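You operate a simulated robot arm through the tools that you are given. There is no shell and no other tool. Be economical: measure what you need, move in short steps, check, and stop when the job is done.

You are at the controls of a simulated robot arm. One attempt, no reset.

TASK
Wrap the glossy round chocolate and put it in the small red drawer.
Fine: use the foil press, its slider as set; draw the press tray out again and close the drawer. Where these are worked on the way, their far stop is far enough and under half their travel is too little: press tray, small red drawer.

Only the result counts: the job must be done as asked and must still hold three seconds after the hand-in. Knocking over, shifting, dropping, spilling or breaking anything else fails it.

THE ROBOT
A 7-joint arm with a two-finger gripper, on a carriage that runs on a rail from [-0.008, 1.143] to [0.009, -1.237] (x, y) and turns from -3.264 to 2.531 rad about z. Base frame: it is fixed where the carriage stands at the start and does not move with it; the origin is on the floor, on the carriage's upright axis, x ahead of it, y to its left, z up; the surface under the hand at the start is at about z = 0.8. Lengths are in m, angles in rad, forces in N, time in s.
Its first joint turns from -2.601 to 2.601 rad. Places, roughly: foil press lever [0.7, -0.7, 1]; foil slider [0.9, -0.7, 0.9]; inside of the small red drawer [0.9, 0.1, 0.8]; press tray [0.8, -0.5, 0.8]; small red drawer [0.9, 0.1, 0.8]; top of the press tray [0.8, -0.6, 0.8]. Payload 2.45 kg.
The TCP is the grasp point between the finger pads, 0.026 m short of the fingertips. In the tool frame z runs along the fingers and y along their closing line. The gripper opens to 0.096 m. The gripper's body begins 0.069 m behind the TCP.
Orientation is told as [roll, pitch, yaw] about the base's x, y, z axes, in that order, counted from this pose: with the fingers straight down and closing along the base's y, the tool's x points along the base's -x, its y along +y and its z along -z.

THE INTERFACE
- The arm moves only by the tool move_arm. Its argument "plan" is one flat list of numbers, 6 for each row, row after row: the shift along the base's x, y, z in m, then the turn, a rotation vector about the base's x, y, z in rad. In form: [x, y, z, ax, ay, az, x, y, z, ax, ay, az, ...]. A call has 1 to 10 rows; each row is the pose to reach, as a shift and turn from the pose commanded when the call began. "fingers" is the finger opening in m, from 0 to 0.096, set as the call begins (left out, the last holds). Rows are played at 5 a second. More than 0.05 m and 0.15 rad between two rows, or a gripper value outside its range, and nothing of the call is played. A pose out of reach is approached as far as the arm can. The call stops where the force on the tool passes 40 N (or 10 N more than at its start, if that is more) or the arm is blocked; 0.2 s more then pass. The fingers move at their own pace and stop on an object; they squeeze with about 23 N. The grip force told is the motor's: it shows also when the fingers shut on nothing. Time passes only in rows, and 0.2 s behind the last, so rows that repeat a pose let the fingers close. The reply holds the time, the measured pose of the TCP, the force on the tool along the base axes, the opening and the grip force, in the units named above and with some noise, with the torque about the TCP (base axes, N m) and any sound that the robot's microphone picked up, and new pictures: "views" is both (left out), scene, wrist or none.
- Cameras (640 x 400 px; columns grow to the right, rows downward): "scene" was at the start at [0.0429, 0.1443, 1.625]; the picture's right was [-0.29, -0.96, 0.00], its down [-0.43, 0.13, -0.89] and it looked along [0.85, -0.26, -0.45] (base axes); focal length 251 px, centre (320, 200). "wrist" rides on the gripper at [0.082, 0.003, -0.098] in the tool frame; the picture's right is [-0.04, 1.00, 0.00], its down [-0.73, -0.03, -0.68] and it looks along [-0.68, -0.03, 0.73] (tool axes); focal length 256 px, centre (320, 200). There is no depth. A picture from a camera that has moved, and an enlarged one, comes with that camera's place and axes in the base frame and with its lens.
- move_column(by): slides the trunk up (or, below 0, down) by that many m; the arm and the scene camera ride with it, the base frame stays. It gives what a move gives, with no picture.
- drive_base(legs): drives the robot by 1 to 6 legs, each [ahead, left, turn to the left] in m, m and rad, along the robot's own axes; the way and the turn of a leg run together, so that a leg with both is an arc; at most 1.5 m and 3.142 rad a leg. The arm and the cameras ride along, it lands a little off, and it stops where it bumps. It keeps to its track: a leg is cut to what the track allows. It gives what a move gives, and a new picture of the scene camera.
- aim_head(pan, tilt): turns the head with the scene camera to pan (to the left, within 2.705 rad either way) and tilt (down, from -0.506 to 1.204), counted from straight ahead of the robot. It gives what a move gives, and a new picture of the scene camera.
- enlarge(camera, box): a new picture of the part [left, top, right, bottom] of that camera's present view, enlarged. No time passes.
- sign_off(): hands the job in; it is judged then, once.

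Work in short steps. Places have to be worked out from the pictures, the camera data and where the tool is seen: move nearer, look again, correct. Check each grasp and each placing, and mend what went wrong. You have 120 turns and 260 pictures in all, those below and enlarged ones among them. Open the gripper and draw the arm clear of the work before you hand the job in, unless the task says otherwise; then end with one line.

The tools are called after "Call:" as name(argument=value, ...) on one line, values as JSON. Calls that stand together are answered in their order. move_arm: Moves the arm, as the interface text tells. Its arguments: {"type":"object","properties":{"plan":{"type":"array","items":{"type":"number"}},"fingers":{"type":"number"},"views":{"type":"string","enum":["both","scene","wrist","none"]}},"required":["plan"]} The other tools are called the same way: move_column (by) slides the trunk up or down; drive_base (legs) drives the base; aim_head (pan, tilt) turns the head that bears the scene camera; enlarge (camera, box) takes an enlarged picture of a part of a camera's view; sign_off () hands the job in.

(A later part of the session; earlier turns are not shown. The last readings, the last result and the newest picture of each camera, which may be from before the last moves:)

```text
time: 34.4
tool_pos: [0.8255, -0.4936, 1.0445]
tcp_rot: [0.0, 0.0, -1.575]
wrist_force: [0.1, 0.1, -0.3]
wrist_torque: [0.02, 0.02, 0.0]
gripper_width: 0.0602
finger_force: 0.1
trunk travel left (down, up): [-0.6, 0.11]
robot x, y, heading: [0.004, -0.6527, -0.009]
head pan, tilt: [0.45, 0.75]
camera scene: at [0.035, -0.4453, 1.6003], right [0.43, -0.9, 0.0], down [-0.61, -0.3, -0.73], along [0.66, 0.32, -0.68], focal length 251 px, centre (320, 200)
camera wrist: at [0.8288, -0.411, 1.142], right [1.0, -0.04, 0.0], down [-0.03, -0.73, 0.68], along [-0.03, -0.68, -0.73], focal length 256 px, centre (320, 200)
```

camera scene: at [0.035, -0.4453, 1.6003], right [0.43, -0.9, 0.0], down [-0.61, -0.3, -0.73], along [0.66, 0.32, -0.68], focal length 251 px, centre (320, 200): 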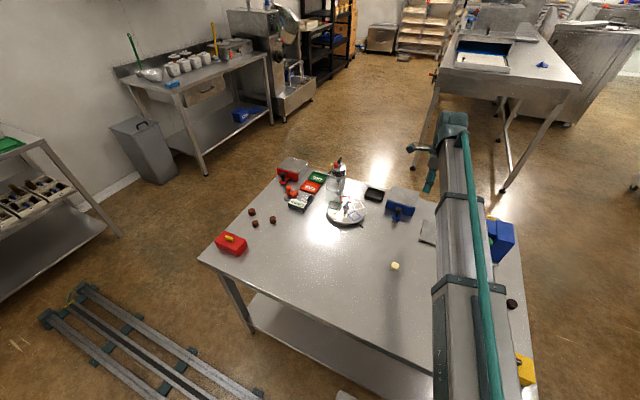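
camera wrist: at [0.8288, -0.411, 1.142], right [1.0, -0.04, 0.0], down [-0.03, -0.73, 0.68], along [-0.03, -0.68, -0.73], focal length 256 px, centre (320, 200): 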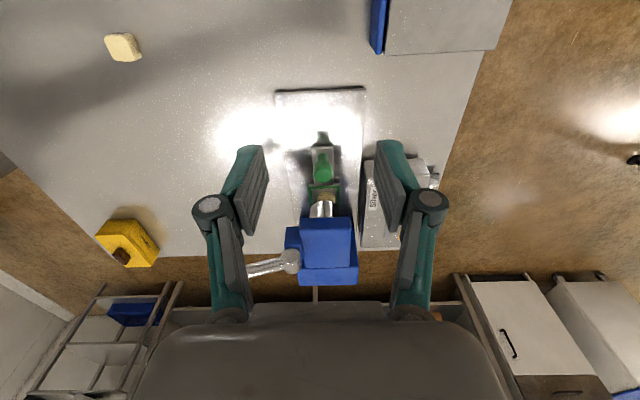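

Call:
enlarge(camera="wrist", box=[256, 130, 416, 230])

```text
4.00 times, centred on (336, 180) of wrist
camera zoom: at [0.8288, -0.411, 1.142], right [1.0, -0.04, 0.0], down [-0.03, -0.73, 0.68], along [-0.03, -0.68, -0.73], focal length 1024 px, centre (256, 280)
```

zoom: 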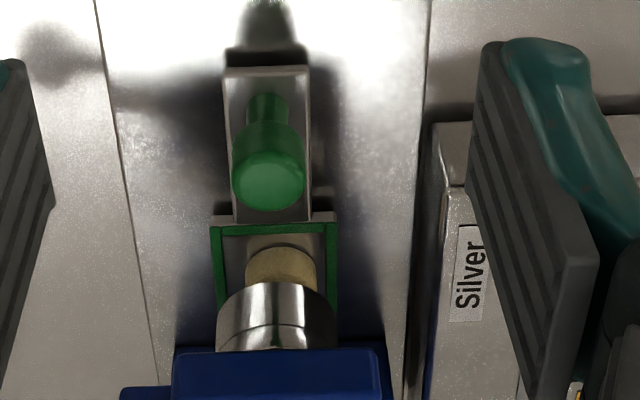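

The chocolate's frame is centred under the punch (both about y≈-0.695). Now I move above the lever ball to look at it.

Call:
move_arm(plan=[0, 0, 0.04, 0, 0, 0, -0.02, -0.02, 0.075, 0, 0, 0, -0.05, -0.05, 0.085, 0, 0, 0, -0.08, -0.08, 0.085, 0, 0, 0, -0.11, -0.11, 0.085, 0, 0, 0, -0.135, -0.14, 0.085, 0, 0, 0], fingers=0.0)

```text
time: 35.8
tool_pos: [0.6879, -0.6344, 1.1284]
tcp_rot: [-0.001, -0.001, -1.575]
wrist_force: [-0.2, 0.1, 0.3]
wrist_torque: [-0.02, -0.01, -0.02]
gripper_width: 0.0
finger_force: 22.9
trunk travel left (down, up): [-0.6, 0.11]
robot x, y, heading: [0.0052, -0.6518, -0.002]
head pan, tilt: [0.45, 0.75]
camera scene: at [0.0347, -0.446, 1.6005], right [0.43, -0.9, 0.0], down [-0.61, -0.3, -0.73], along [0.66, 0.32, -0.68], focal length 251 px, centre (320, 200)
camera wrist: at [0.6916, -0.5512, 1.2272], right [1.0, -0.04, 0.0], down [-0.03, -0.73, 0.68], along [-0.03, -0.68, -0.73], focal length 256 px, centre (320, 200)
```

scene: 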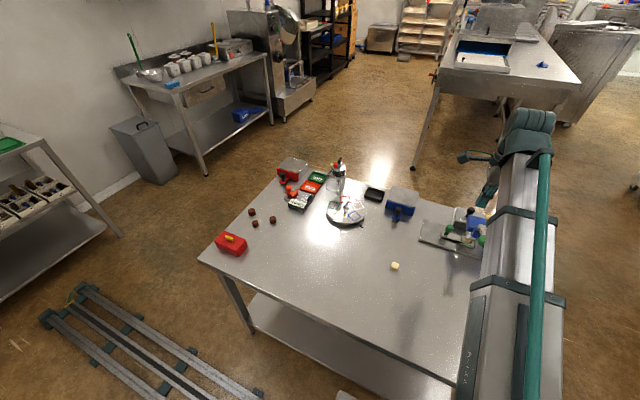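
wrist: 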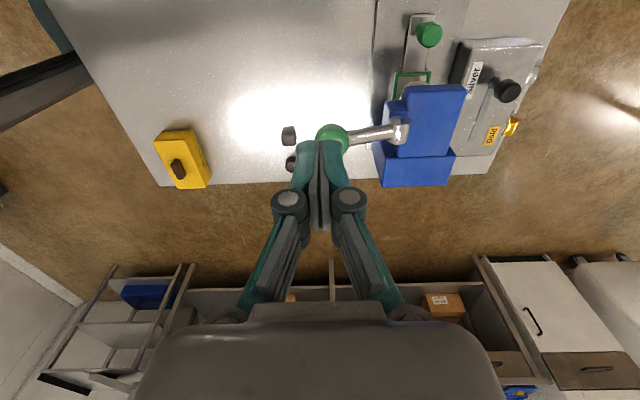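

Lever ball triangulates to about (0.698, -0.70, 0.967), pivot near x 0.78. I turn the gripper back to yaw 0 so the fingers straddle the ball in y, above it.

Call:
move_arm(plan=[0, -0.01, 0, 0, 0, 0.145, 0, -0.02, 0, 0, 0, 0.29, 0, -0.03, 0, 0, 0, 0.435, 0, -0.04, 0, 0, 0, 0.58, 0, -0.05, 0, 0, 0, 0.725, 0.003, -0.055, 0, 0, 0, 0.87, 0.006, -0.06, 0, 0, 0, 1.015, 0.008, -0.066, 0, 0, 0, 1.16, 0.01, -0.068, 0, 0, 0, 1.305, 0.01, -0.068, 0, 0, 0, 1.45], fingers=0.07, views="none")

Call:
move_arm(plan=[0, 0, 0, 0, 0, 0.125, 0, 0, -0.04, 0, 0, 0.125, 0, 0, -0.06, 0, 0, 0.125])

```text
time: 38.0
tool_pos: [0.6994, -0.7026, 1.1291]
tcp_rot: [0.001, 0.001, -0.12]
wrist_force: [0.5, -0.1, -0.4]
wrist_torque: [0.01, 0.03, -0.03]
gripper_width: 0.07
finger_force: 0.0
trunk travel left (down, up): [-0.6, 0.11]
robot x, y, heading: [0.0026, -0.651, -0.005]
head pan, tilt: [0.45, 0.75]
```

```text
time: 38.8
tool_pos: [0.6999, -0.7024, 1.0688]
tcp_rot: [0.0, 0.0, 0.001]
wrist_force: [0.0, 0.6, -0.6]
wrist_torque: [0.02, 0.01, 0.02]
gripper_width: 0.0699
finger_force: 0.1
trunk travel left (down, up): [-0.6, 0.11]
robot x, y, heading: [0.0039, -0.6511, -0.002]
head pan, tilt: [0.45, 0.75]
camera scene: at [0.0352, -0.4457, 1.6005], right [0.43, -0.9, 0.0], down [-0.61, -0.3, -0.73], along [0.66, 0.32, -0.68], focal length 251 px, centre (320, 200)
camera wrist: at [0.6175, -0.6981, 1.1668], right [0.04, 1.0, 0.0], down [0.73, -0.03, 0.68], along [0.68, -0.03, -0.73], focal length 256 px, centre (320, 200)
```

scene: 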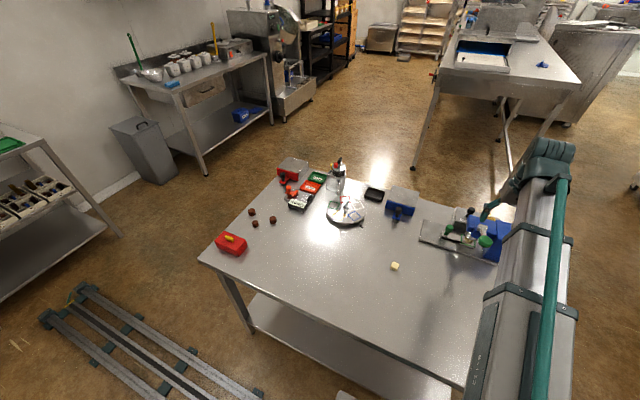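
wrist: 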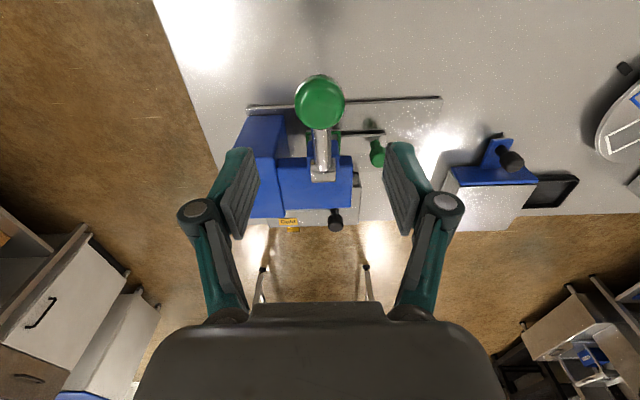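

Ball confirmed at (0.698, -0.703, 0.968), centred between fingers. I descend around it and grip.

Call:
move_arm(plan=[0, 0, -0.05, 0, 0, 0, -0.001, 0, -0.1, 0, 0, 0], views="wrist")

Call:
move_arm(plan=[0, 0, 0, 0, 0, 0, 0, 0, 0, 0, 0, 0, 0, 0, 0, 0, 0, 0], fingers=0.0, views="wrist")

```text
time: 39.4
tool_pos: [0.699, -0.7033, 0.9671]
tcp_rot: [0.0, -0.002, 0.003]
wrist_force: [0.6, -0.2, -0.6]
wrist_torque: [-0.01, -0.02, -0.04]
gripper_width: 0.0701
finger_force: 0.0
trunk travel left (down, up): [-0.6, 0.11]
robot x, y, heading: [-0.0009, -0.652, -0.005]
head pan, tilt: [0.45, 0.75]
camera wrist: at [0.6164, -0.6984, 1.0656], right [0.04, 1.0, 0.0], down [0.73, -0.03, 0.68], along [0.68, -0.03, -0.73], focal length 256 px, centre (320, 200)
```

wrist: 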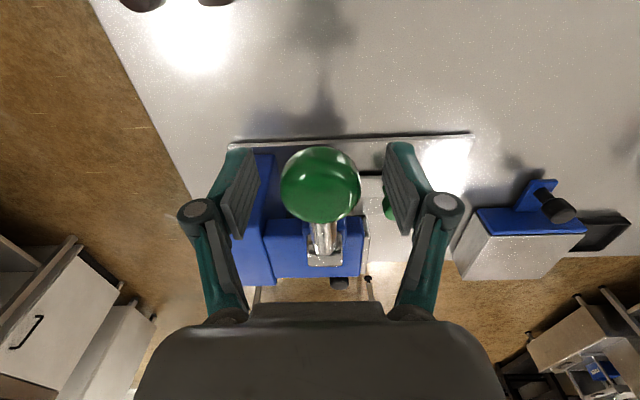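

```text
time: 40.2
tool_pos: [0.6985, -0.7022, 0.9685]
tcp_rot: [0.0, 0.001, 0.003]
wrist_force: [1.7, 0.4, -1.9]
wrist_torque: [0.0, 0.25, -0.02]
gripper_width: 0.0387
finger_force: 45.1
trunk travel left (down, up): [-0.6, 0.11]
robot x, y, heading: [0.0067, -0.6489, -0.005]
head pan, tilt: [0.45, 0.75]
camera wrist: at [0.6164, -0.6983, 1.0659], right [0.04, 1.0, 0.0], down [0.73, -0.03, 0.68], along [0.68, -0.03, -0.73], focal length 256 px, centre (320, 200)
```

wrist: 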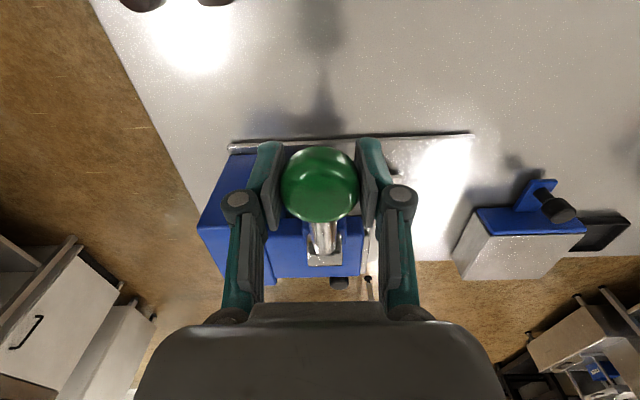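

Ball gripped. I pull the lever down along its estimated arc, first part.

Call:
move_arm(plan=[-0.001, 0, -0.008, 0, 0, 0, -0.002, 0, -0.015, 0, 0, 0, -0.003, 0, -0.022, 0, 0, 0, -0.002, 0, -0.03, 0, 0, 0], views="wrist")

```text
time: 41.2
tool_pos: [0.6967, -0.702, 0.939]
tcp_rot: [-0.001, -0.002, 0.0]
wrist_force: [10.5, -2.9, 18.4]
wrist_torque: [0.03, -1.12, -0.01]
gripper_width: 0.0385
finger_force: 44.8
trunk travel left (down, up): [-0.6, 0.11]
robot x, y, heading: [-0.0003, -0.6558, -0.0]
head pan, tilt: [0.45, 0.75]
camera wrist: at [0.6139, -0.6982, 1.0368], right [0.04, 1.0, 0.0], down [0.73, -0.03, 0.68], along [0.68, -0.03, -0.73], focal length 256 px, centre (320, 200)
```

wrist: 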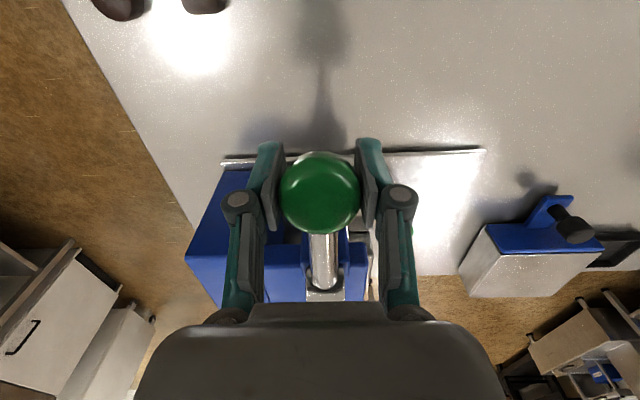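

The lever follows. It pulls toward +x, so I continue down with +x.

Call:
move_arm(plan=[0.003, 0, -0.005, 0, 0, 0, 0.005, 0, -0.012, 0, 0, 0, 0.007, 0, -0.019, 0, 0, 0, 0.01, 0, -0.026, 0, 0, 0], views="wrist")

```text
time: 42.2
tool_pos: [0.7043, -0.7021, 0.9133]
tcp_rot: [0.0, -0.001, 0.002]
wrist_force: [-14.0, -4.4, 14.4]
wrist_torque: [0.14, -0.91, -0.01]
gripper_width: 0.0383
finger_force: 44.9
trunk travel left (down, up): [-0.6, 0.11]
robot x, y, heading: [0.0058, -0.6544, -0.004]
head pan, tilt: [0.45, 0.75]
camera wrist: at [0.6215, -0.6981, 1.0114], right [0.04, 1.0, 0.0], down [0.73, -0.03, 0.68], along [0.68, -0.03, -0.73], focal length 256 px, centre (320, 200)
```

wrist: 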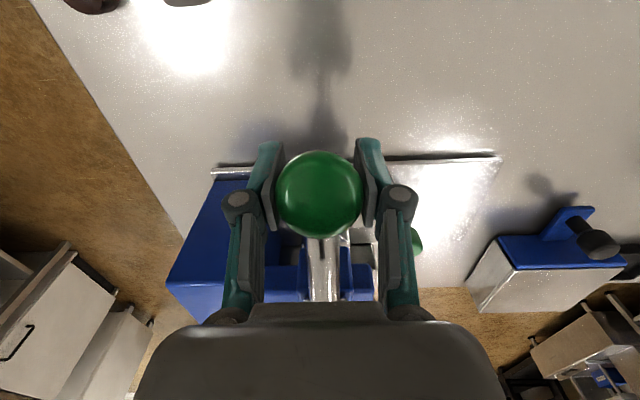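

Now slightly too far +x; I continue down with less +x lead.

Call:
move_arm(plan=[-0.001, 0, -0.005, 0, 0, 0, 0.001, 0, -0.011, 0, 0, 0, 0.004, 0, -0.018, 0, 0, 0, 0.008, 0, -0.025, 0, 0, 0], views="wrist")

```text
time: 43.2
tool_pos: [0.7143, -0.7021, 0.8883]
tcp_rot: [0.001, 0.0, 0.002]
wrist_force: [-10.5, -3.3, 12.7]
wrist_torque: [0.18, -0.94, 0.05]
gripper_width: 0.0273
finger_force: 44.1
trunk travel left (down, up): [-0.6, 0.11]
robot x, y, heading: [0.0076, -0.6513, -0.003]
head pan, tilt: [0.45, 0.75]
camera wrist: at [0.6311, -0.6983, 0.9859], right [0.04, 1.0, 0.0], down [0.73, -0.03, 0.68], along [0.68, -0.03, -0.73], focal length 256 px, centre (320, 200)
```

wrist: 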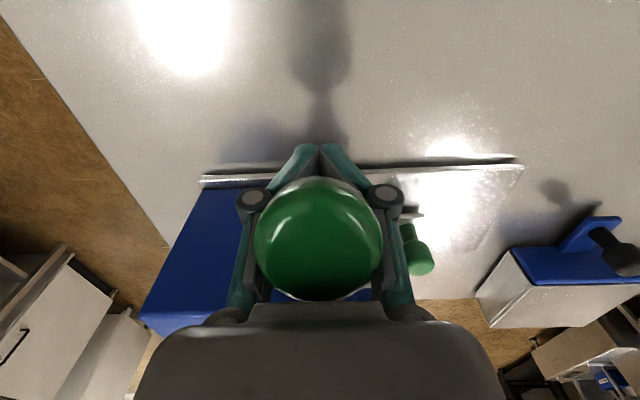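

The ball slipped up in the grip toward the palm; the lever resists like a spring. I release and go above, to press down from the top with closed fingertips instead.

Call:
move_arm(plan=[-0.002, 0, 0.002, 0, 0, 0, -0.002, 0, 0.002, 0, 0, 0, -0.002, 0, 0.002, 0, 0, 0], fingers=0.08, views="none")

Call:
move_arm(plan=[-0.007, 0, 0.04, 0, 0, 0, -0.012, 0, 0.08, 0, 0, 0, -0.014, 0, 0.12, 0, 0, 0, -0.014, 0, 0.16, 0, 0, 0])

```text
time: 44.0
tool_pos: [0.7134, -0.7019, 0.8904]
tcp_rot: [0.0, 0.0, 0.004]
wrist_force: [6.1, 0.1, 4.0]
wrist_torque: [-0.04, 0.42, 0.03]
gripper_width: 0.08
finger_force: 0.1
trunk travel left (down, up): [-0.6, 0.11]
robot x, y, heading: [0.0032, -0.6511, 0.0]
head pan, tilt: [0.45, 0.75]
```

```text
time: 45.0
tool_pos: [0.6987, -0.7018, 1.0488]
tcp_rot: [-0.001, 0.0, 0.001]
wrist_force: [-0.1, -0.8, -0.7]
wrist_torque: [0.0, 0.0, -0.01]
gripper_width: 0.0798
finger_force: 0.0
trunk travel left (down, up): [-0.6, 0.11]
robot x, y, heading: [0.0076, -0.6489, -0.006]
head pan, tilt: [0.45, 0.75]
camera scene: at [0.0348, -0.4457, 1.6004], right [0.43, -0.9, 0.0], down [-0.61, -0.3, -0.73], along [0.66, 0.32, -0.68], focal length 251 px, centre (320, 200)
camera wrist: at [0.6173, -0.6979, 1.1471], right [0.04, 1.0, 0.0], down [0.73, -0.03, 0.68], along [0.68, -0.03, -0.73], focal length 256 px, centre (320, 200)
```

scene: 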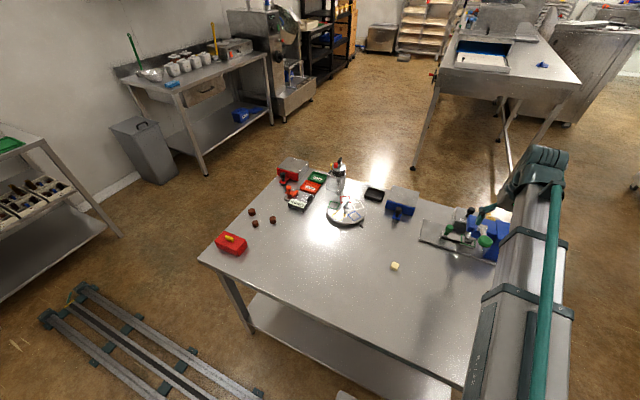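
wrist: 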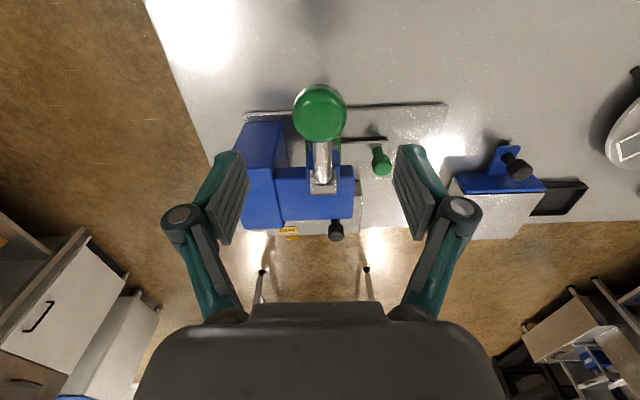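

The lever sprang back up to its rest (ball z 0.967). I close the fingers and press down on the ball's top.

Call:
move_arm(plan=[0, -0.001, 0, 0, 0, 0, 0, -0.001, 0, 0, 0, 0, 0, -0.001, 0, 0, 0, 0, 0, -0.001, -0.025, 0, 0, 0, -0.001, -0.001, -0.035, 0, 0, 0, -0.001, -0.001, -0.045, 0, 0, 0, -0.001, -0.001, -0.055, 0, 0, 0, -0.001, -0.001, -0.065, 0, 0, 0], fingers=0.0, views="wrist")

```text
time: 46.8
tool_pos: [0.6962, -0.7035, 0.9848]
tcp_rot: [0.001, -0.001, 0.002]
wrist_force: [-6.5, -0.3, 6.2]
wrist_torque: [-0.01, 0.07, -0.03]
gripper_width: 0.0061
finger_force: 28.6
trunk travel left (down, up): [-0.6, 0.11]
robot x, y, heading: [0.0059, -0.6559, -0.004]
head pan, tilt: [0.45, 0.75]
camera wrist: at [0.6141, -0.6989, 1.0831], right [0.04, 1.0, 0.0], down [0.73, -0.03, 0.68], along [0.68, -0.03, -0.73], focal length 256 px, centre (320, 200)
```

wrist: 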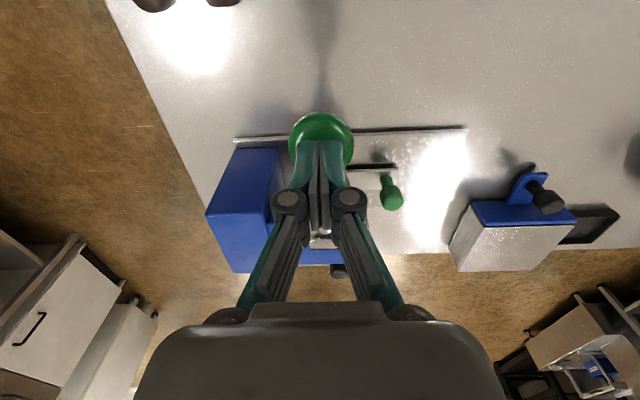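

Fingertips are on top of the ball, which is now at z≈0.94. I keep pressing down along the arc.

Call:
move_arm(plan=[0.001, 0, -0.01, 0, 0, 0, 0.004, 0, -0.02, 0, 0, 0, 0.008, 0, -0.03, 0, 0, 0, 0.013, 0, -0.04, 0, 0, 0], views="wrist")

```text
time: 47.6
tool_pos: [0.6977, -0.7026, 0.9653]
tcp_rot: [-0.001, 0.001, 0.001]
wrist_force: [-9.5, 0.3, 22.6]
wrist_torque: [0.05, -0.05, 0.0]
gripper_width: 0.006
finger_force: 28.3
trunk travel left (down, up): [-0.6, 0.11]
robot x, y, heading: [0.0051, -0.6511, -0.004]
head pan, tilt: [0.45, 0.75]
stopped in row 3: the force on the tool passed its limit at 46 N (the readings are from after the stop); the commanded pose is now the measured one
camera wrist: at [0.6161, -0.6987, 1.0633], right [0.04, 1.0, 0.0], down [0.73, -0.03, 0.68], along [0.68, -0.03, -0.74], focal length 256 px, centre (320, 200)
```

wrist: 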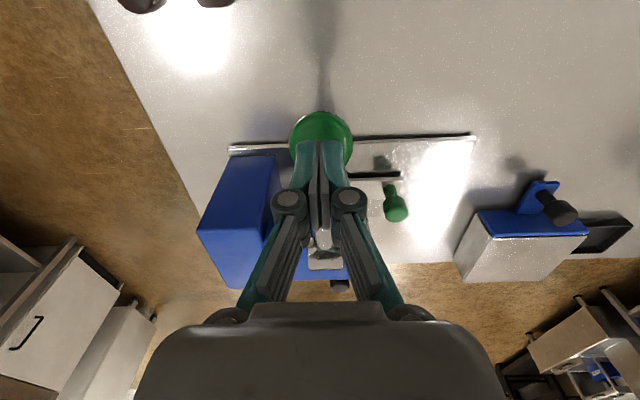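

The lever hit a firm end (46 N). I release upward and inspect whether the chocolate got wrapped.

Call:
move_arm(plan=[0, 0, 0.03, 0, 0, 0, 0, 0.01, 0.07, 0, 0, 0, 0, 0.05, 0.1, 0, 0, 0, 0, 0.09, 0.1, 0, 0, 0, 0, 0.125, 0.1, 0, 0, 0], views="wrist")

Call:
enlarge(camera="wrist", box=[200, 60, 360, 160])

```text
time: 48.8
tool_pos: [0.7006, -0.5778, 1.0627]
tcp_rot: [0.0, 0.004, 0.003]
wrist_force: [-0.5, 0.0, -0.3]
wrist_torque: [0.0, 0.0, -0.02]
gripper_width: 0.0
finger_force: 28.4
trunk travel left (down, up): [-0.6, 0.11]
robot x, y, heading: [0.0057, -0.6511, 0.003]
head pan, tilt: [0.45, 0.75]
camera wrist: at [0.619, -0.573, 1.1613], right [0.04, 1.0, 0.0], down [0.74, -0.03, 0.68], along [0.68, -0.03, -0.74], focal length 256 px, centre (320, 200)
```

wrist: 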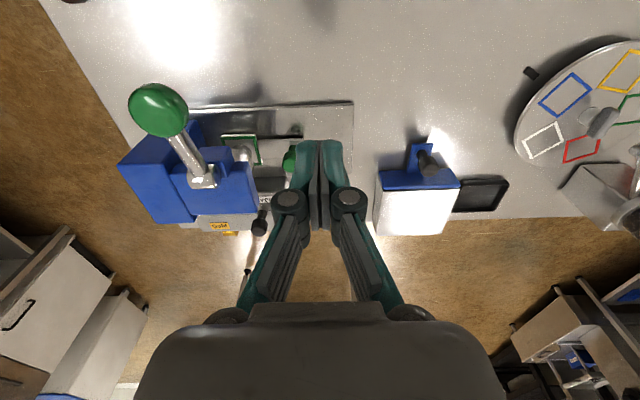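

```text
4.00 times, centred on (280, 110) of wrist
camera zoom: at [0.619, -0.573, 1.1613], right [0.04, 1.0, 0.0], down [0.74, -0.03, 0.68], along [0.68, -0.03, -0.74], focal length 1024 px, centre (480, 560)
```

zoom: 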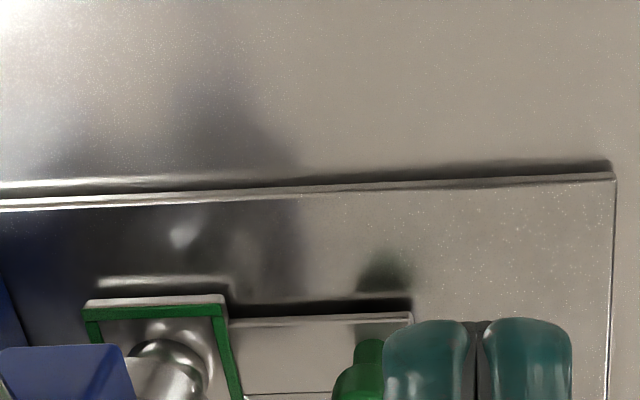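

The piece under the punch looks silvery now. I turn the gripper again and return to the tray knob to draw it out.

Call:
move_arm(plan=[0.02, 0.02, 0, 0, 0, -0.145, 0.04, 0.03, 0, 0, 0, -0.29, 0.06, 0.03, 0, 0, 0, -0.435, 0.08, 0.03, 0, 0, 0, -0.58, 0.1, 0.03, 0, 0, 0, -0.725, 0.115, 0.03, 0, 0, 0, -0.87, 0.124, 0.03, 0, 0, 0, -1.015, 0.124, 0.02, 0, 0, 0, -1.16, 0.124, 0.02, 0, 0, 0, -1.305, 0.124, 0.02, 0, 0, 0, -1.45], fingers=0.06, views="none")

Call:
move_arm(plan=[0, -0.01, -0.04, 0, 0, -0.123, 0, -0.03, -0.08, 0, 0, -0.123], views="wrist")

```text
time: 51.0
tool_pos: [0.8254, -0.5586, 1.061]
tcp_rot: [0.001, 0.005, -1.453]
wrist_force: [-0.4, 0.4, -0.6]
wrist_torque: [0.02, 0.0, -0.02]
gripper_width: 0.0598
finger_force: 0.0
trunk travel left (down, up): [-0.6, 0.11]
robot x, y, heading: [0.0062, -0.649, -0.002]
head pan, tilt: [0.45, 0.75]
```

```text
time: 51.6
tool_pos: [0.8262, -0.5876, 0.9815]
tcp_rot: [0.0, 0.003, -1.572]
wrist_force: [0.4, 0.6, 0.4]
wrist_torque: [0.02, -0.01, 0.0]
gripper_width: 0.0602
finger_force: 0.1
trunk travel left (down, up): [-0.6, 0.11]
robot x, y, heading: [0.0056, -0.6535, -0.001]
head pan, tilt: [0.45, 0.75]
camera wrist: at [0.8291, -0.5058, 1.0796], right [1.0, -0.04, 0.0], down [-0.03, -0.74, 0.68], along [-0.03, -0.68, -0.74], focal length 256 px, centre (320, 200)
```

wrist: 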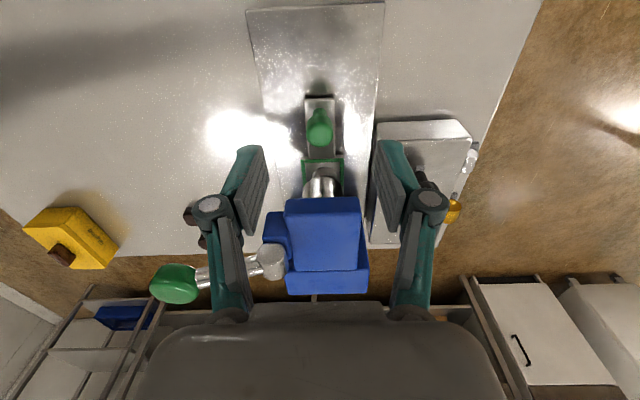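

The knob is at (0.824, -0.617). I descend around it and grip.

Call:
move_arm(plan=[-0.001, -0.015, -0.04, 0, 0, 0, -0.002, -0.028, -0.08, 0, 0, 0, -0.002, -0.029, -0.118, 0, 0, 0], views="none")

Call:
move_arm(plan=[0, 0, 0, 0, 0, 0, 0, 0, 0, 0, 0, 0, 0, 0, 0, 0, 0, 0], fingers=0.0, views="wrist")

```text
time: 52.4
tool_pos: [0.8231, -0.6167, 0.8632]
tcp_rot: [-0.001, 0.004, -1.573]
wrist_force: [0.8, -0.2, 0.6]
wrist_torque: [0.02, 0.01, 0.0]
gripper_width: 0.06
finger_force: 0.0
trunk travel left (down, up): [-0.6, 0.11]
robot x, y, heading: [0.0031, -0.6545, -0.005]
head pan, tilt: [0.45, 0.75]
```

```text
time: 53.2
tool_pos: [0.8247, -0.6163, 0.8636]
tcp_rot: [0.001, 0.002, -1.571]
wrist_force: [5.2, -0.4, -1.4]
wrist_torque: [-0.01, -0.17, 0.01]
gripper_width: 0.0248
finger_force: 45.2
trunk travel left (down, up): [-0.6, 0.11]
robot x, y, heading: [0.0078, -0.6569, -0.005]
head pan, tilt: [0.45, 0.75]
camera wrist: at [0.8271, -0.535, 0.9619], right [1.0, -0.04, 0.0], down [-0.03, -0.74, 0.68], along [-0.03, -0.68, -0.74], focal length 256 px, centre (320, 200)
```

wrist: 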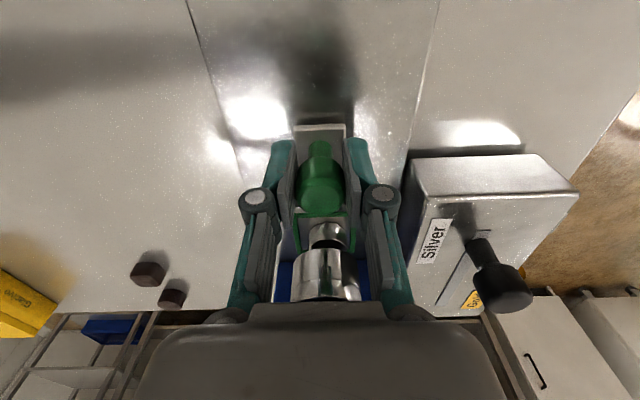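

The chocolate is clearly silver-wrapped now. I pull the tray back out to its stop (+y).

Call:
move_arm(plan=[0, 0.015, 0, 0, 0, 0, 0, 0.03, 0, 0, 0, 0, 0, 0.045, 0, 0, 0, 0, 0, 0.06, 0, 0, 0, 0, 0, 0.075, 0, 0, 0, 0, 0, 0.09, 0, 0, 0, 0, 0, 0.102, 0, 0, 0, 0, 0, 0.112, 0, 0, 0, 0], views="wrist")

```text
time: 55.0
tool_pos: [0.8232, -0.5055, 0.8627]
tcp_rot: [0.001, 0.003, -1.572]
wrist_force: [10.8, -0.3, 2.3]
wrist_torque: [-0.45, -0.28, 0.04]
gripper_width: 0.0251
finger_force: 44.9
trunk travel left (down, up): [-0.6, 0.11]
robot x, y, heading: [0.0053, -0.6544, -0.005]
head pan, tilt: [0.45, 0.75]
camera wrist: at [0.8264, -0.4225, 0.9619], right [1.0, -0.04, 0.0], down [-0.03, -0.74, 0.68], along [-0.03, -0.68, -0.74], focal length 256 px, centre (320, 200)
```

wrist: 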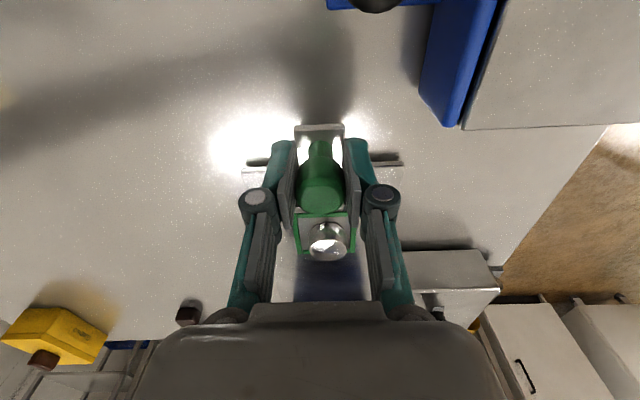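

Tray nearly at original position; I nudge a few more mm to reach its outer stop.

Call:
move_arm(plan=[0.001, 0.003, 0, 0, 0, 0, 0.001, 0.006, 0, 0, 0, 0], views="none")

```text
time: 55.6
tool_pos: [0.8232, -0.5024, 0.8642]
tcp_rot: [-0.002, 0.002, -1.574]
wrist_force: [3.1, -14.1, -0.1]
wrist_torque: [0.79, -0.06, 0.09]
gripper_width: 0.025
finger_force: 44.7
trunk travel left (down, up): [-0.6, 0.11]
robot x, y, heading: [0.0032, -0.6535, -0.005]
head pan, tilt: [0.45, 0.75]
```

Outer stop reached (14 N). I release, rise, and move over the wrapped chocolate keeping this yaw.

Call:
move_arm(plan=[0, -0.001, 0, 0, 0, 0, 0, -0.001, 0, 0, 0, 0, 0, -0.001, 0, 0, 0, 0, 0, 0, 0.04, 0, 0, 0, 0, -0.01, 0.08, 0, 0, 0, 0, -0.05, 0.09, 0, 0, 0, 0, -0.083, 0.09, 0, 0, 0], fingers=0.055, views="wrist")

```text
time: 57.2
tool_pos: [0.8251, -0.5821, 0.9548]
tcp_rot: [0.0, 0.005, -1.572]
wrist_force: [0.3, -0.2, -0.3]
wrist_torque: [0.0, -0.05, 0.0]
gripper_width: 0.0551
finger_force: 0.0
trunk travel left (down, up): [-0.6, 0.11]
robot x, y, heading: [0.0046, -0.6558, -0.002]
head pan, tilt: [0.45, 0.75]
camera wrist: at [0.8275, -0.5005, 1.0527], right [1.0, -0.04, 0.0], down [-0.03, -0.74, 0.68], along [-0.03, -0.68, -0.74], focal length 256 px, centre (320, 200)
```

wrist: 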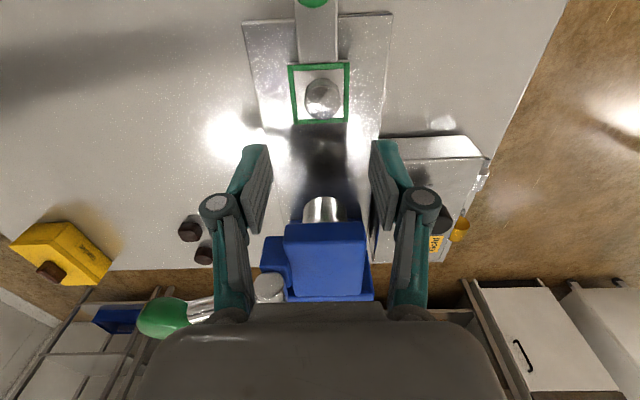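

Wrapped piece at about (0.825, -0.583), right below. Descend and grip.

Call:
move_arm(plan=[0, -0.001, -0.045, 0, 0, 0, 0, -0.001, -0.08, 0, 0, 0, 0, -0.001, -0.0995, 0, 0, 0], views="wrist")

Call:
move_arm(plan=[0, 0, 0, 0, 0, 0, 0, 0, 0, 0, 0, 0, 0, 0, 0, 0, 0, 0], fingers=0.015, views="none")

Call:
move_arm(plan=[0, 0, 0.045, 0, 0, 0, 0, 0.005, 0.09, 0, 0, 0, 0, 0.04, 0.13, 0, 0, 0, 0, 0.08, 0.16, 0, 0, 0], views="wrist")

```text
time: 58.0
tool_pos: [0.8237, -0.5836, 0.8552]
tcp_rot: [0.0, 0.004, -1.572]
wrist_force: [0.2, 0.1, 0.6]
wrist_torque: [0.0, 0.0, -0.01]
gripper_width: 0.0549
finger_force: 0.0
trunk travel left (down, up): [-0.6, 0.11]
robot x, y, heading: [0.0072, -0.655, -0.004]
head pan, tilt: [0.45, 0.75]
camera wrist: at [0.8273, -0.5012, 0.9529], right [1.0, -0.04, 0.0], down [-0.03, -0.74, 0.68], along [-0.03, -0.68, -0.74], focal length 256 px, centre (320, 200)
```

wrist: 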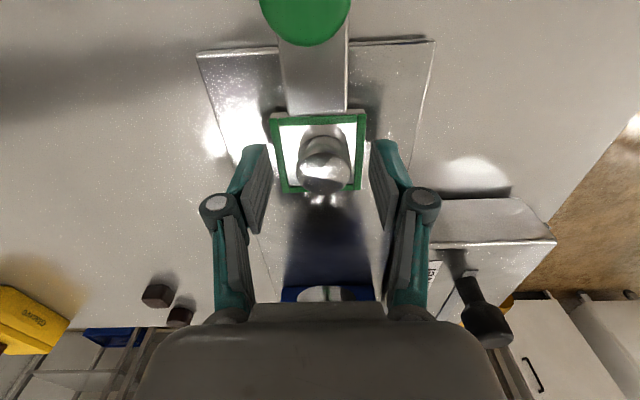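

```text
time: 58.8
tool_pos: [0.8242, -0.5841, 0.8556]
tcp_rot: [-0.001, 0.004, -1.573]
wrist_force: [0.1, -0.7, 0.3]
wrist_torque: [0.02, -0.01, 0.01]
gripper_width: 0.0279
finger_force: 22.7
trunk travel left (down, up): [-0.6, 0.11]
robot x, y, heading: [0.0042, -0.6525, -0.002]
head pan, tilt: [0.45, 0.75]
```

```text
refused: row 3 steps farther than a row can; nothing moved
```

The drawer must be opened first with the same hand, so I release the piece in the tray again and go open the red drawer.

Call:
move_arm(plan=[0, 0, 0, 0, 0, 0, 0, 0, 0, 0, 0, 0, 0, 0, 0, 0, 0, 0], fingers=0.055, views="none")

Call:
move_arm(plan=[0, 0, 0.045, 0, 0, 0, 0, 0.005, 0.09, 0, 0, 0, 0, 0.03, 0.13, 0, 0, 0, 0, 0.06, 0.16, 0, 0, 0, 0, 0.08, 0.2, 0, 0, 0, 0, 0.1, 0.24, 0, 0, 0], views="wrist")

Call:
drive_base(legs=[[0, 0.65, 0]])

```text
time: 59.6
tool_pos: [0.8237, -0.5824, 0.8537]
tcp_rot: [0.001, 0.004, -1.574]
wrist_force: [-0.2, -0.2, -0.4]
wrist_torque: [0.02, -0.01, -0.01]
gripper_width: 0.0551
finger_force: 0.0
trunk travel left (down, up): [-0.6, 0.11]
robot x, y, heading: [0.0045, -0.6542, -0.003]
head pan, tilt: [0.45, 0.75]
```

```text
time: 61.0
tool_pos: [0.8257, -0.4827, 1.0961]
tcp_rot: [0.0, 0.005, -1.572]
wrist_force: [-0.3, -0.4, 0.5]
wrist_torque: [0.0, -0.03, 0.01]
gripper_width: 0.0552
finger_force: 0.0
trunk travel left (down, up): [-0.6, 0.11]
robot x, y, heading: [0.0078, -0.6554, -0.005]
head pan, tilt: [0.45, 0.75]
camera wrist: at [0.8278, -0.4005, 1.1942], right [1.0, -0.04, 0.0], down [-0.03, -0.74, 0.68], along [-0.03, -0.68, -0.74], focal length 256 px, centre (320, 200)
```

wrist: 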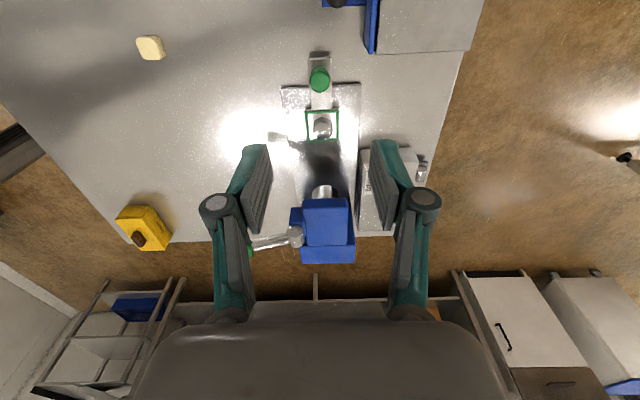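

```text
time: 64.6
tool_pos: [0.8213, 0.1684, 1.0953]
tcp_rot: [-0.001, 0.004, -1.576]
wrist_force: [-0.4, -0.1, -0.2]
wrist_torque: [0.0, 0.0, 0.01]
gripper_width: 0.055
finger_force: 0.1
trunk travel left (down, up): [-0.6, 0.11]
robot x, y, heading: [0.0021, -0.0014, -0.007]
head pan, tilt: [0.45, 0.75]
camera scene: at [0.0312, 0.2095, 1.6004], right [0.43, -0.9, 0.0], down [-0.62, -0.29, -0.73], along [0.66, 0.31, -0.68], focal length 251 px, centre (320, 200)
```

scene: 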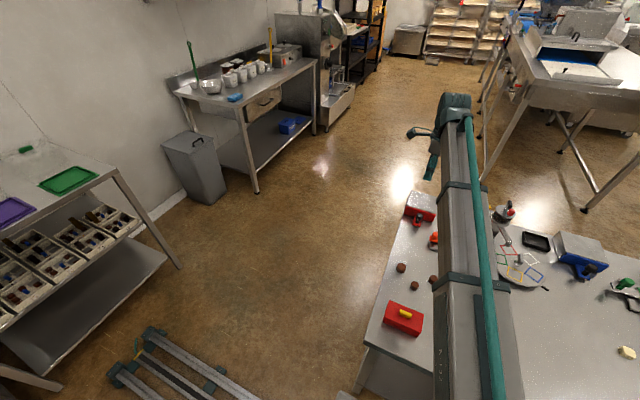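

I turn the gripper back to yaw 0 over the red drawer's knob (about (0.84, 0.14)) to look.

Call:
move_arm(plan=[0, 0, 0, 0, 0, 0.145, 0, 0, 0, 0, 0, 0.29, -0.01, -0.005, 0, 0, 0, 0.435, -0.02, -0.01, 0, 0, 0, 0.58, -0.03, -0.015, 0, 0, 0, 0.725, -0.035, -0.02, 0, 0, 0, 0.87, -0.04, -0.025, 0, 0, 0, 1.015, -0.04, -0.028, 0, 0, 0, 1.16, -0.04, -0.028, 0, 0, 0, 1.305, -0.04, -0.028, 0, 0, 0, 1.45], fingers=0.06, views="none")

Call:
move_arm(plan=[0, 0, 0, 0, 0, 0.125, 0, 0, -0.03, 0, 0, 0.125], views="wrist")

```text
time: 66.8
tool_pos: [0.782, 0.1397, 1.0955]
tcp_rot: [0.0, 0.003, -0.124]
wrist_force: [-0.6, -0.6, -0.4]
wrist_torque: [0.03, 0.03, 0.01]
gripper_width: 0.0599
finger_force: 0.1
trunk travel left (down, up): [-0.6, 0.11]
robot x, y, heading: [0.0015, 0.0024, -0.009]
head pan, tilt: [0.45, 0.75]
```

```text
time: 67.4
tool_pos: [0.7802, 0.1407, 1.0647]
tcp_rot: [0.001, 0.004, 0.0]
wrist_force: [-0.2, 0.2, 0.1]
wrist_torque: [0.0, 0.01, 0.01]
gripper_width: 0.0599
finger_force: 0.1
trunk travel left (down, up): [-0.6, 0.11]
robot x, y, heading: [0.0019, 0.0032, -0.005]
head pan, tilt: [0.45, 0.75]
camera wrist: at [0.6987, 0.1451, 1.1641], right [0.04, 1.0, 0.0], down [0.74, -0.03, 0.68], along [0.68, -0.03, -0.74], focal length 256 px, centre (320, 200)
```

wrist: 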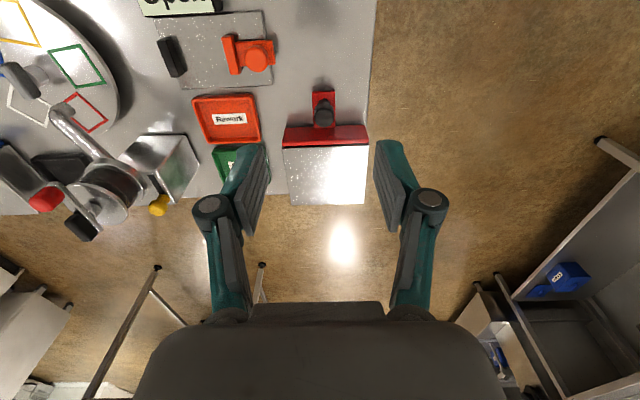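

Knob at about (0.839, 0.142, 0.845). I descend above it in stages.

Call:
move_arm(plan=[0.03, 0.001, -0.045, 0, 0, 0, 0.058, 0.002, -0.09, 0, 0, 0, 0.058, 0.002, -0.135, 0, 0, 0, 0.058, 0.002, -0.155, 0, 0, 0], views="wrist")

```text
refused: row 1 steps farther than a row can; nothing moved
```

Call:
move_arm(plan=[0.02, 0.001, -0.04, 0, 0, 0, 0.04, 0.002, -0.08, 0, 0, 0, 0.058, 0.002, -0.12, 0, 0, 0, 0.058, 0.002, -0.155, 0, 0, 0], views="wrist")

```text
time: 68.4
tool_pos: [0.8391, 0.1431, 0.9101]
tcp_rot: [0.002, 0.004, 0.0]
wrist_force: [-0.4, 1.1, -0.1]
wrist_torque: [0.01, 0.02, -0.05]
gripper_width: 0.06
finger_force: 0.1
trunk travel left (down, up): [-0.6, 0.11]
robot x, y, heading: [-0.0012, 0.0033, -0.007]
head pan, tilt: [0.45, 0.75]
camera wrist: at [0.7569, 0.1474, 1.0083], right [0.04, 1.0, 0.0], down [0.74, -0.03, 0.68], along [0.68, -0.03, -0.74], focal length 256 px, centre (320, 200)
```

wrist: 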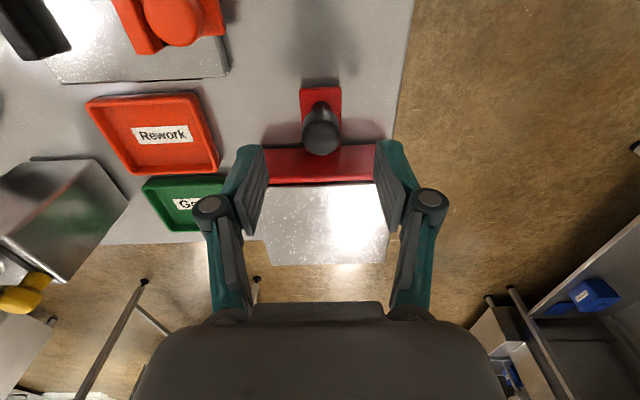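

Call:
move_arm(plan=[0, -0.001, -0.03, 0, 0, 0, 0, -0.001, -0.045, 0, 0, 0], views="wrist")

```text
time: 69.0
tool_pos: [0.8399, 0.1414, 0.8656]
tcp_rot: [0.0, 0.004, -0.001]
wrist_force: [0.1, -0.3, 0.0]
wrist_torque: [0.0, 0.0, -0.01]
gripper_width: 0.06
finger_force: 0.1
trunk travel left (down, up): [-0.6, 0.11]
robot x, y, heading: [-0.0004, 0.0039, -0.005]
head pan, tilt: [0.45, 0.75]
camera wrist: at [0.7573, 0.1458, 0.9634], right [0.04, 1.0, 0.0], down [0.74, -0.03, 0.68], along [0.68, -0.03, -0.74], focal length 256 px, centre (320, 200)
```

wrist: 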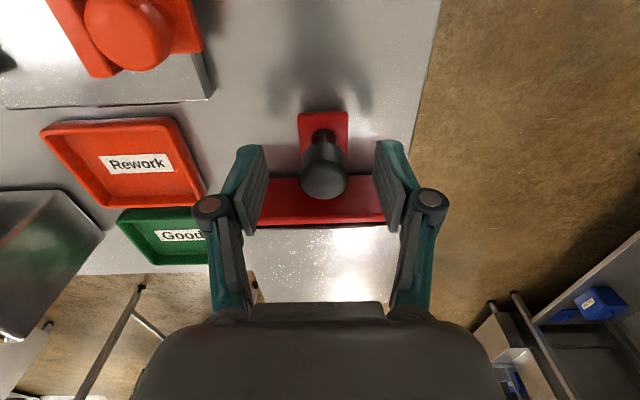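

Knob head is between the fingers at about (0.836, 0.142, 0.86). Small adjust and close.

Call:
move_arm(plan=[-0.003, 0, -0.008, 0, 0, 0], views="none")

Call:
move_arm(plan=[0, 0, 0, 0, 0, 0, 0, 0, 0, 0, 0, 0, 0, 0, 0, 0, 0, 0], fingers=0.0, views="none")

Call:
move_arm(plan=[-0.01, 0, 0, 0, 0, 0, -0.02, 0, 0, 0, 0, 0, -0.03, 0, 0, 0, 0, 0], views="wrist")

```text
time: 69.4
tool_pos: [0.8367, 0.1421, 0.8577]
tcp_rot: [0.001, 0.004, -0.001]
wrist_force: [0.5, -0.2, 0.7]
wrist_torque: [0.01, 0.01, 0.0]
gripper_width: 0.0599
finger_force: 0.0
trunk travel left (down, up): [-0.6, 0.11]
robot x, y, heading: [0.0005, 0.0048, -0.009]
head pan, tilt: [0.45, 0.75]
```

```text
time: 70.2
tool_pos: [0.8365, 0.144, 0.8588]
tcp_rot: [0.001, 0.005, -0.001]
wrist_force: [1.5, 10.8, 1.3]
wrist_torque: [0.23, 0.01, 0.03]
gripper_width: 0.025
finger_force: 44.6
trunk travel left (down, up): [-0.6, 0.11]
robot x, y, heading: [-0.0024, 0.0031, -0.005]
head pan, tilt: [0.45, 0.75]
```

```text
time: 71.0
tool_pos: [0.805, 0.1428, 0.8582]
tcp_rot: [-0.001, 0.001, -0.001]
wrist_force: [-0.3, 14.6, 1.4]
wrist_torque: [0.31, -0.35, 0.1]
gripper_width: 0.025
finger_force: 45.5
trunk travel left (down, up): [-0.6, 0.11]
robot x, y, heading: [-0.001, 0.0006, -0.008]
head pan, tilt: [0.45, 0.75]
camera wrist: at [0.7235, 0.1477, 0.9558], right [0.04, 1.0, 0.0], down [0.74, -0.03, 0.68], along [0.68, -0.03, -0.74], focal length 256 px, centre (320, 200)
```

wrist: 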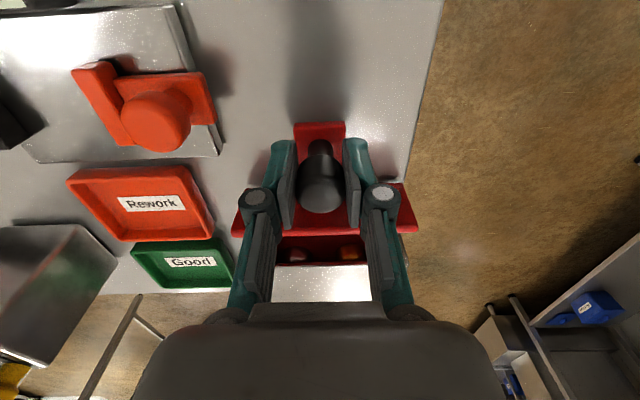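

The drawer opens and holds wrapped pieces inside. I ease the side force and check clearance to the orange device before pulling further.

Call:
move_arm(plan=[-0.01, -0.001, 0, 0, 0, 0, -0.02, -0.002, 0, 0, 0, 0], views="wrist")

Call:
enlarge(camera="wrist", box=[60, 100, 380, 300])

```text
time: 71.6
tool_pos: [0.7855, 0.1436, 0.8581]
tcp_rot: [0.003, 0.004, 0.001]
wrist_force: [-2.6, 23.6, 0.2]
wrist_torque: [0.21, -0.58, 0.08]
gripper_width: 0.0249
finger_force: 45.0
trunk travel left (down, up): [-0.6, 0.11]
robot x, y, heading: [-0.001, 0.0029, -0.005]
head pan, tilt: [0.45, 0.75]
camera wrist: at [0.7036, 0.1472, 0.9558], right [0.04, 1.0, 0.0], down [0.74, -0.03, 0.68], along [0.68, -0.03, -0.74], focal length 256 px, centre (320, 200)
```

wrist: 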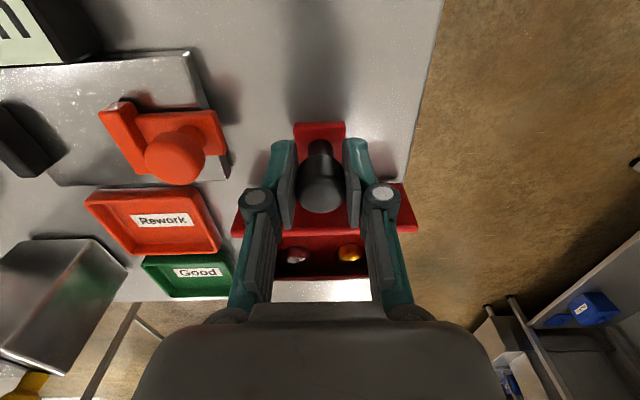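

```text
2.00 times, centred on (220, 200) of wrist
camera zoom: at [0.7036, 0.1472, 0.9558], right [0.04, 1.0, 0.0], down [0.74, -0.03, 0.68], along [0.68, -0.03, -0.74], focal length 512 px, centre (520, 200)
```

zoom: 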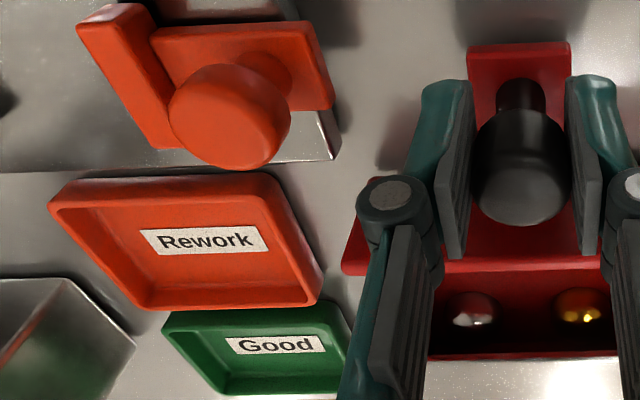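

Side force shows I should sit slightly more +y. I pull another 25 mm in small steps, watching the force.

Call:
move_arm(plan=[0, 0.004, 0, 0, 0, 0, -0.008, 0.004, 0, 0, 0, 0, -0.016, 0.004, 0, 0, 0, 0], views="wrist")

```text
time: 72.4
tool_pos: [0.7701, 0.1428, 0.8572]
tcp_rot: [-0.001, 0.003, -0.005]
wrist_force: [-0.5, 9.7, 0.1]
wrist_torque: [0.21, -0.05, -0.1]
gripper_width: 0.0251
finger_force: 45.4
trunk travel left (down, up): [-0.6, 0.11]
robot x, y, heading: [0.0015, 0.0042, -0.005]
head pan, tilt: [0.45, 0.75]
camera wrist: at [0.6878, 0.1478, 0.9559], right [0.04, 1.0, 0.0], down [0.74, -0.03, 0.68], along [0.68, -0.03, -0.74], focal length 256 px, centre (320, 200)
```

wrist: 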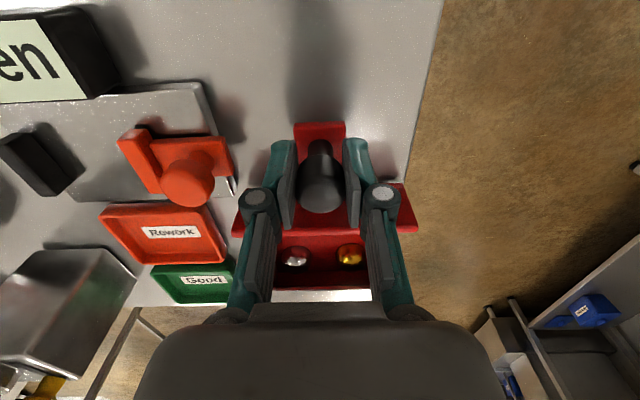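

Clear so far (travel 67 mm). I pull on to find the stop, staying short of the orange handle.

Call:
move_arm(plan=[-0.006, 0.002, 0, 0, 0, 0, -0.012, 0.002, 0, 0, 0, 0, -0.018, 0.002, 0, 0, 0, 0], views="wrist")

```text
time: 73.2
tool_pos: [0.753, 0.1425, 0.8576]
tcp_rot: [-0.003, 0.004, -0.004]
wrist_force: [-0.1, -8.3, -1.2]
wrist_torque: [-0.23, -0.25, -0.04]
gripper_width: 0.0248
finger_force: 44.5
trunk travel left (down, up): [-0.6, 0.11]
robot x, y, heading: [-0.0019, 0.0018, -0.009]
head pan, tilt: [0.45, 0.75]
camera wrist: at [0.6704, 0.1479, 0.9558], right [0.04, 1.0, 0.0], down [0.74, -0.03, 0.68], along [0.68, -0.03, -0.74], focal length 256 px, centre (320, 200)
```

wrist: 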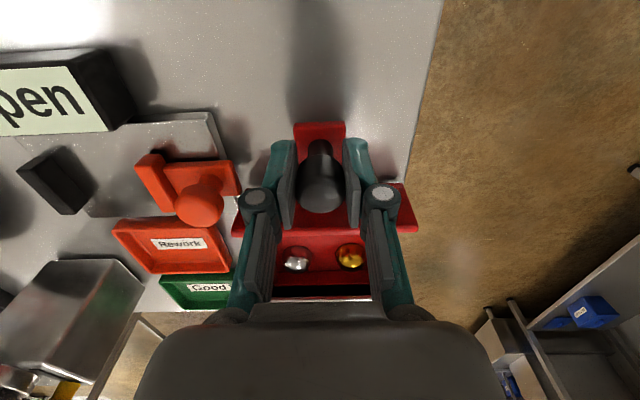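

Travel is 84 mm, still clear of the orange handle. I release here and rise to view the inside of the drawer.

Call:
move_arm(plan=[0, -0.001, 0, 0, 0, 0, 0, -0.001, 0, 0, 0, 0, 0, -0.001, 0, 0, 0, 0, 0, -0.001, 0.04, 0, 0, 0, 0, -0.001, 0.08, 0, 0, 0, 0, -0.001, 0.12, 0, 0, 0, 0.01, -0.001, 0.16, 0, 0, 0], fingers=0.055, views="wrist")

Call:
enlarge(camera="wrist", box=[240, 60, 400, 160])

```text
time: 74.8
tool_pos: [0.7627, 0.1449, 1.0193]
tcp_rot: [0.001, 0.004, -0.002]
wrist_force: [-0.7, 0.7, -0.7]
wrist_torque: [0.02, 0.01, 0.02]
gripper_width: 0.0552
finger_force: 0.2
trunk travel left (down, up): [-0.6, 0.11]
robot x, y, heading: [-0.0044, 0.0033, -0.009]
head pan, tilt: [0.45, 0.75]
camera wrist: at [0.6805, 0.1487, 1.117], right [0.04, 1.0, 0.0], down [0.74, -0.03, 0.68], along [0.68, -0.03, -0.74], focal length 256 px, centre (320, 200)
```

wrist: 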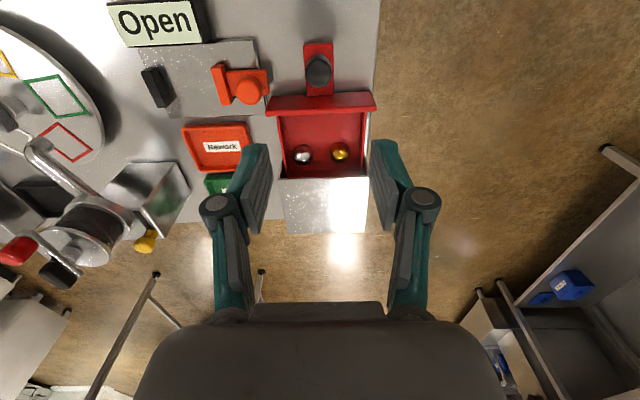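

```text
4.00 times, centred on (320, 110) of wrist
camera zoom: at [0.6805, 0.1487, 1.117], right [0.04, 1.0, 0.0], down [0.74, -0.03, 0.68], along [0.68, -0.03, -0.74], focal length 1024 px, centre (320, 560)
```

zoom: 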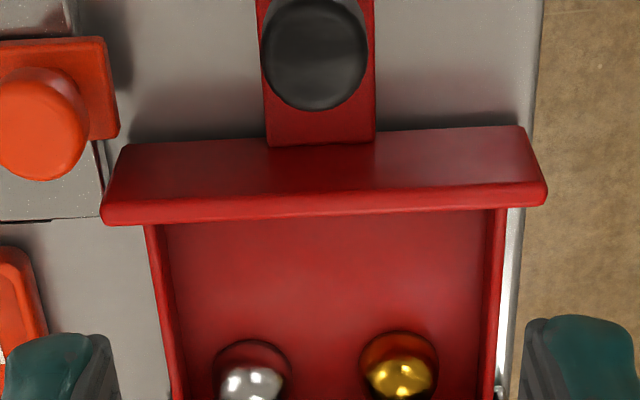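

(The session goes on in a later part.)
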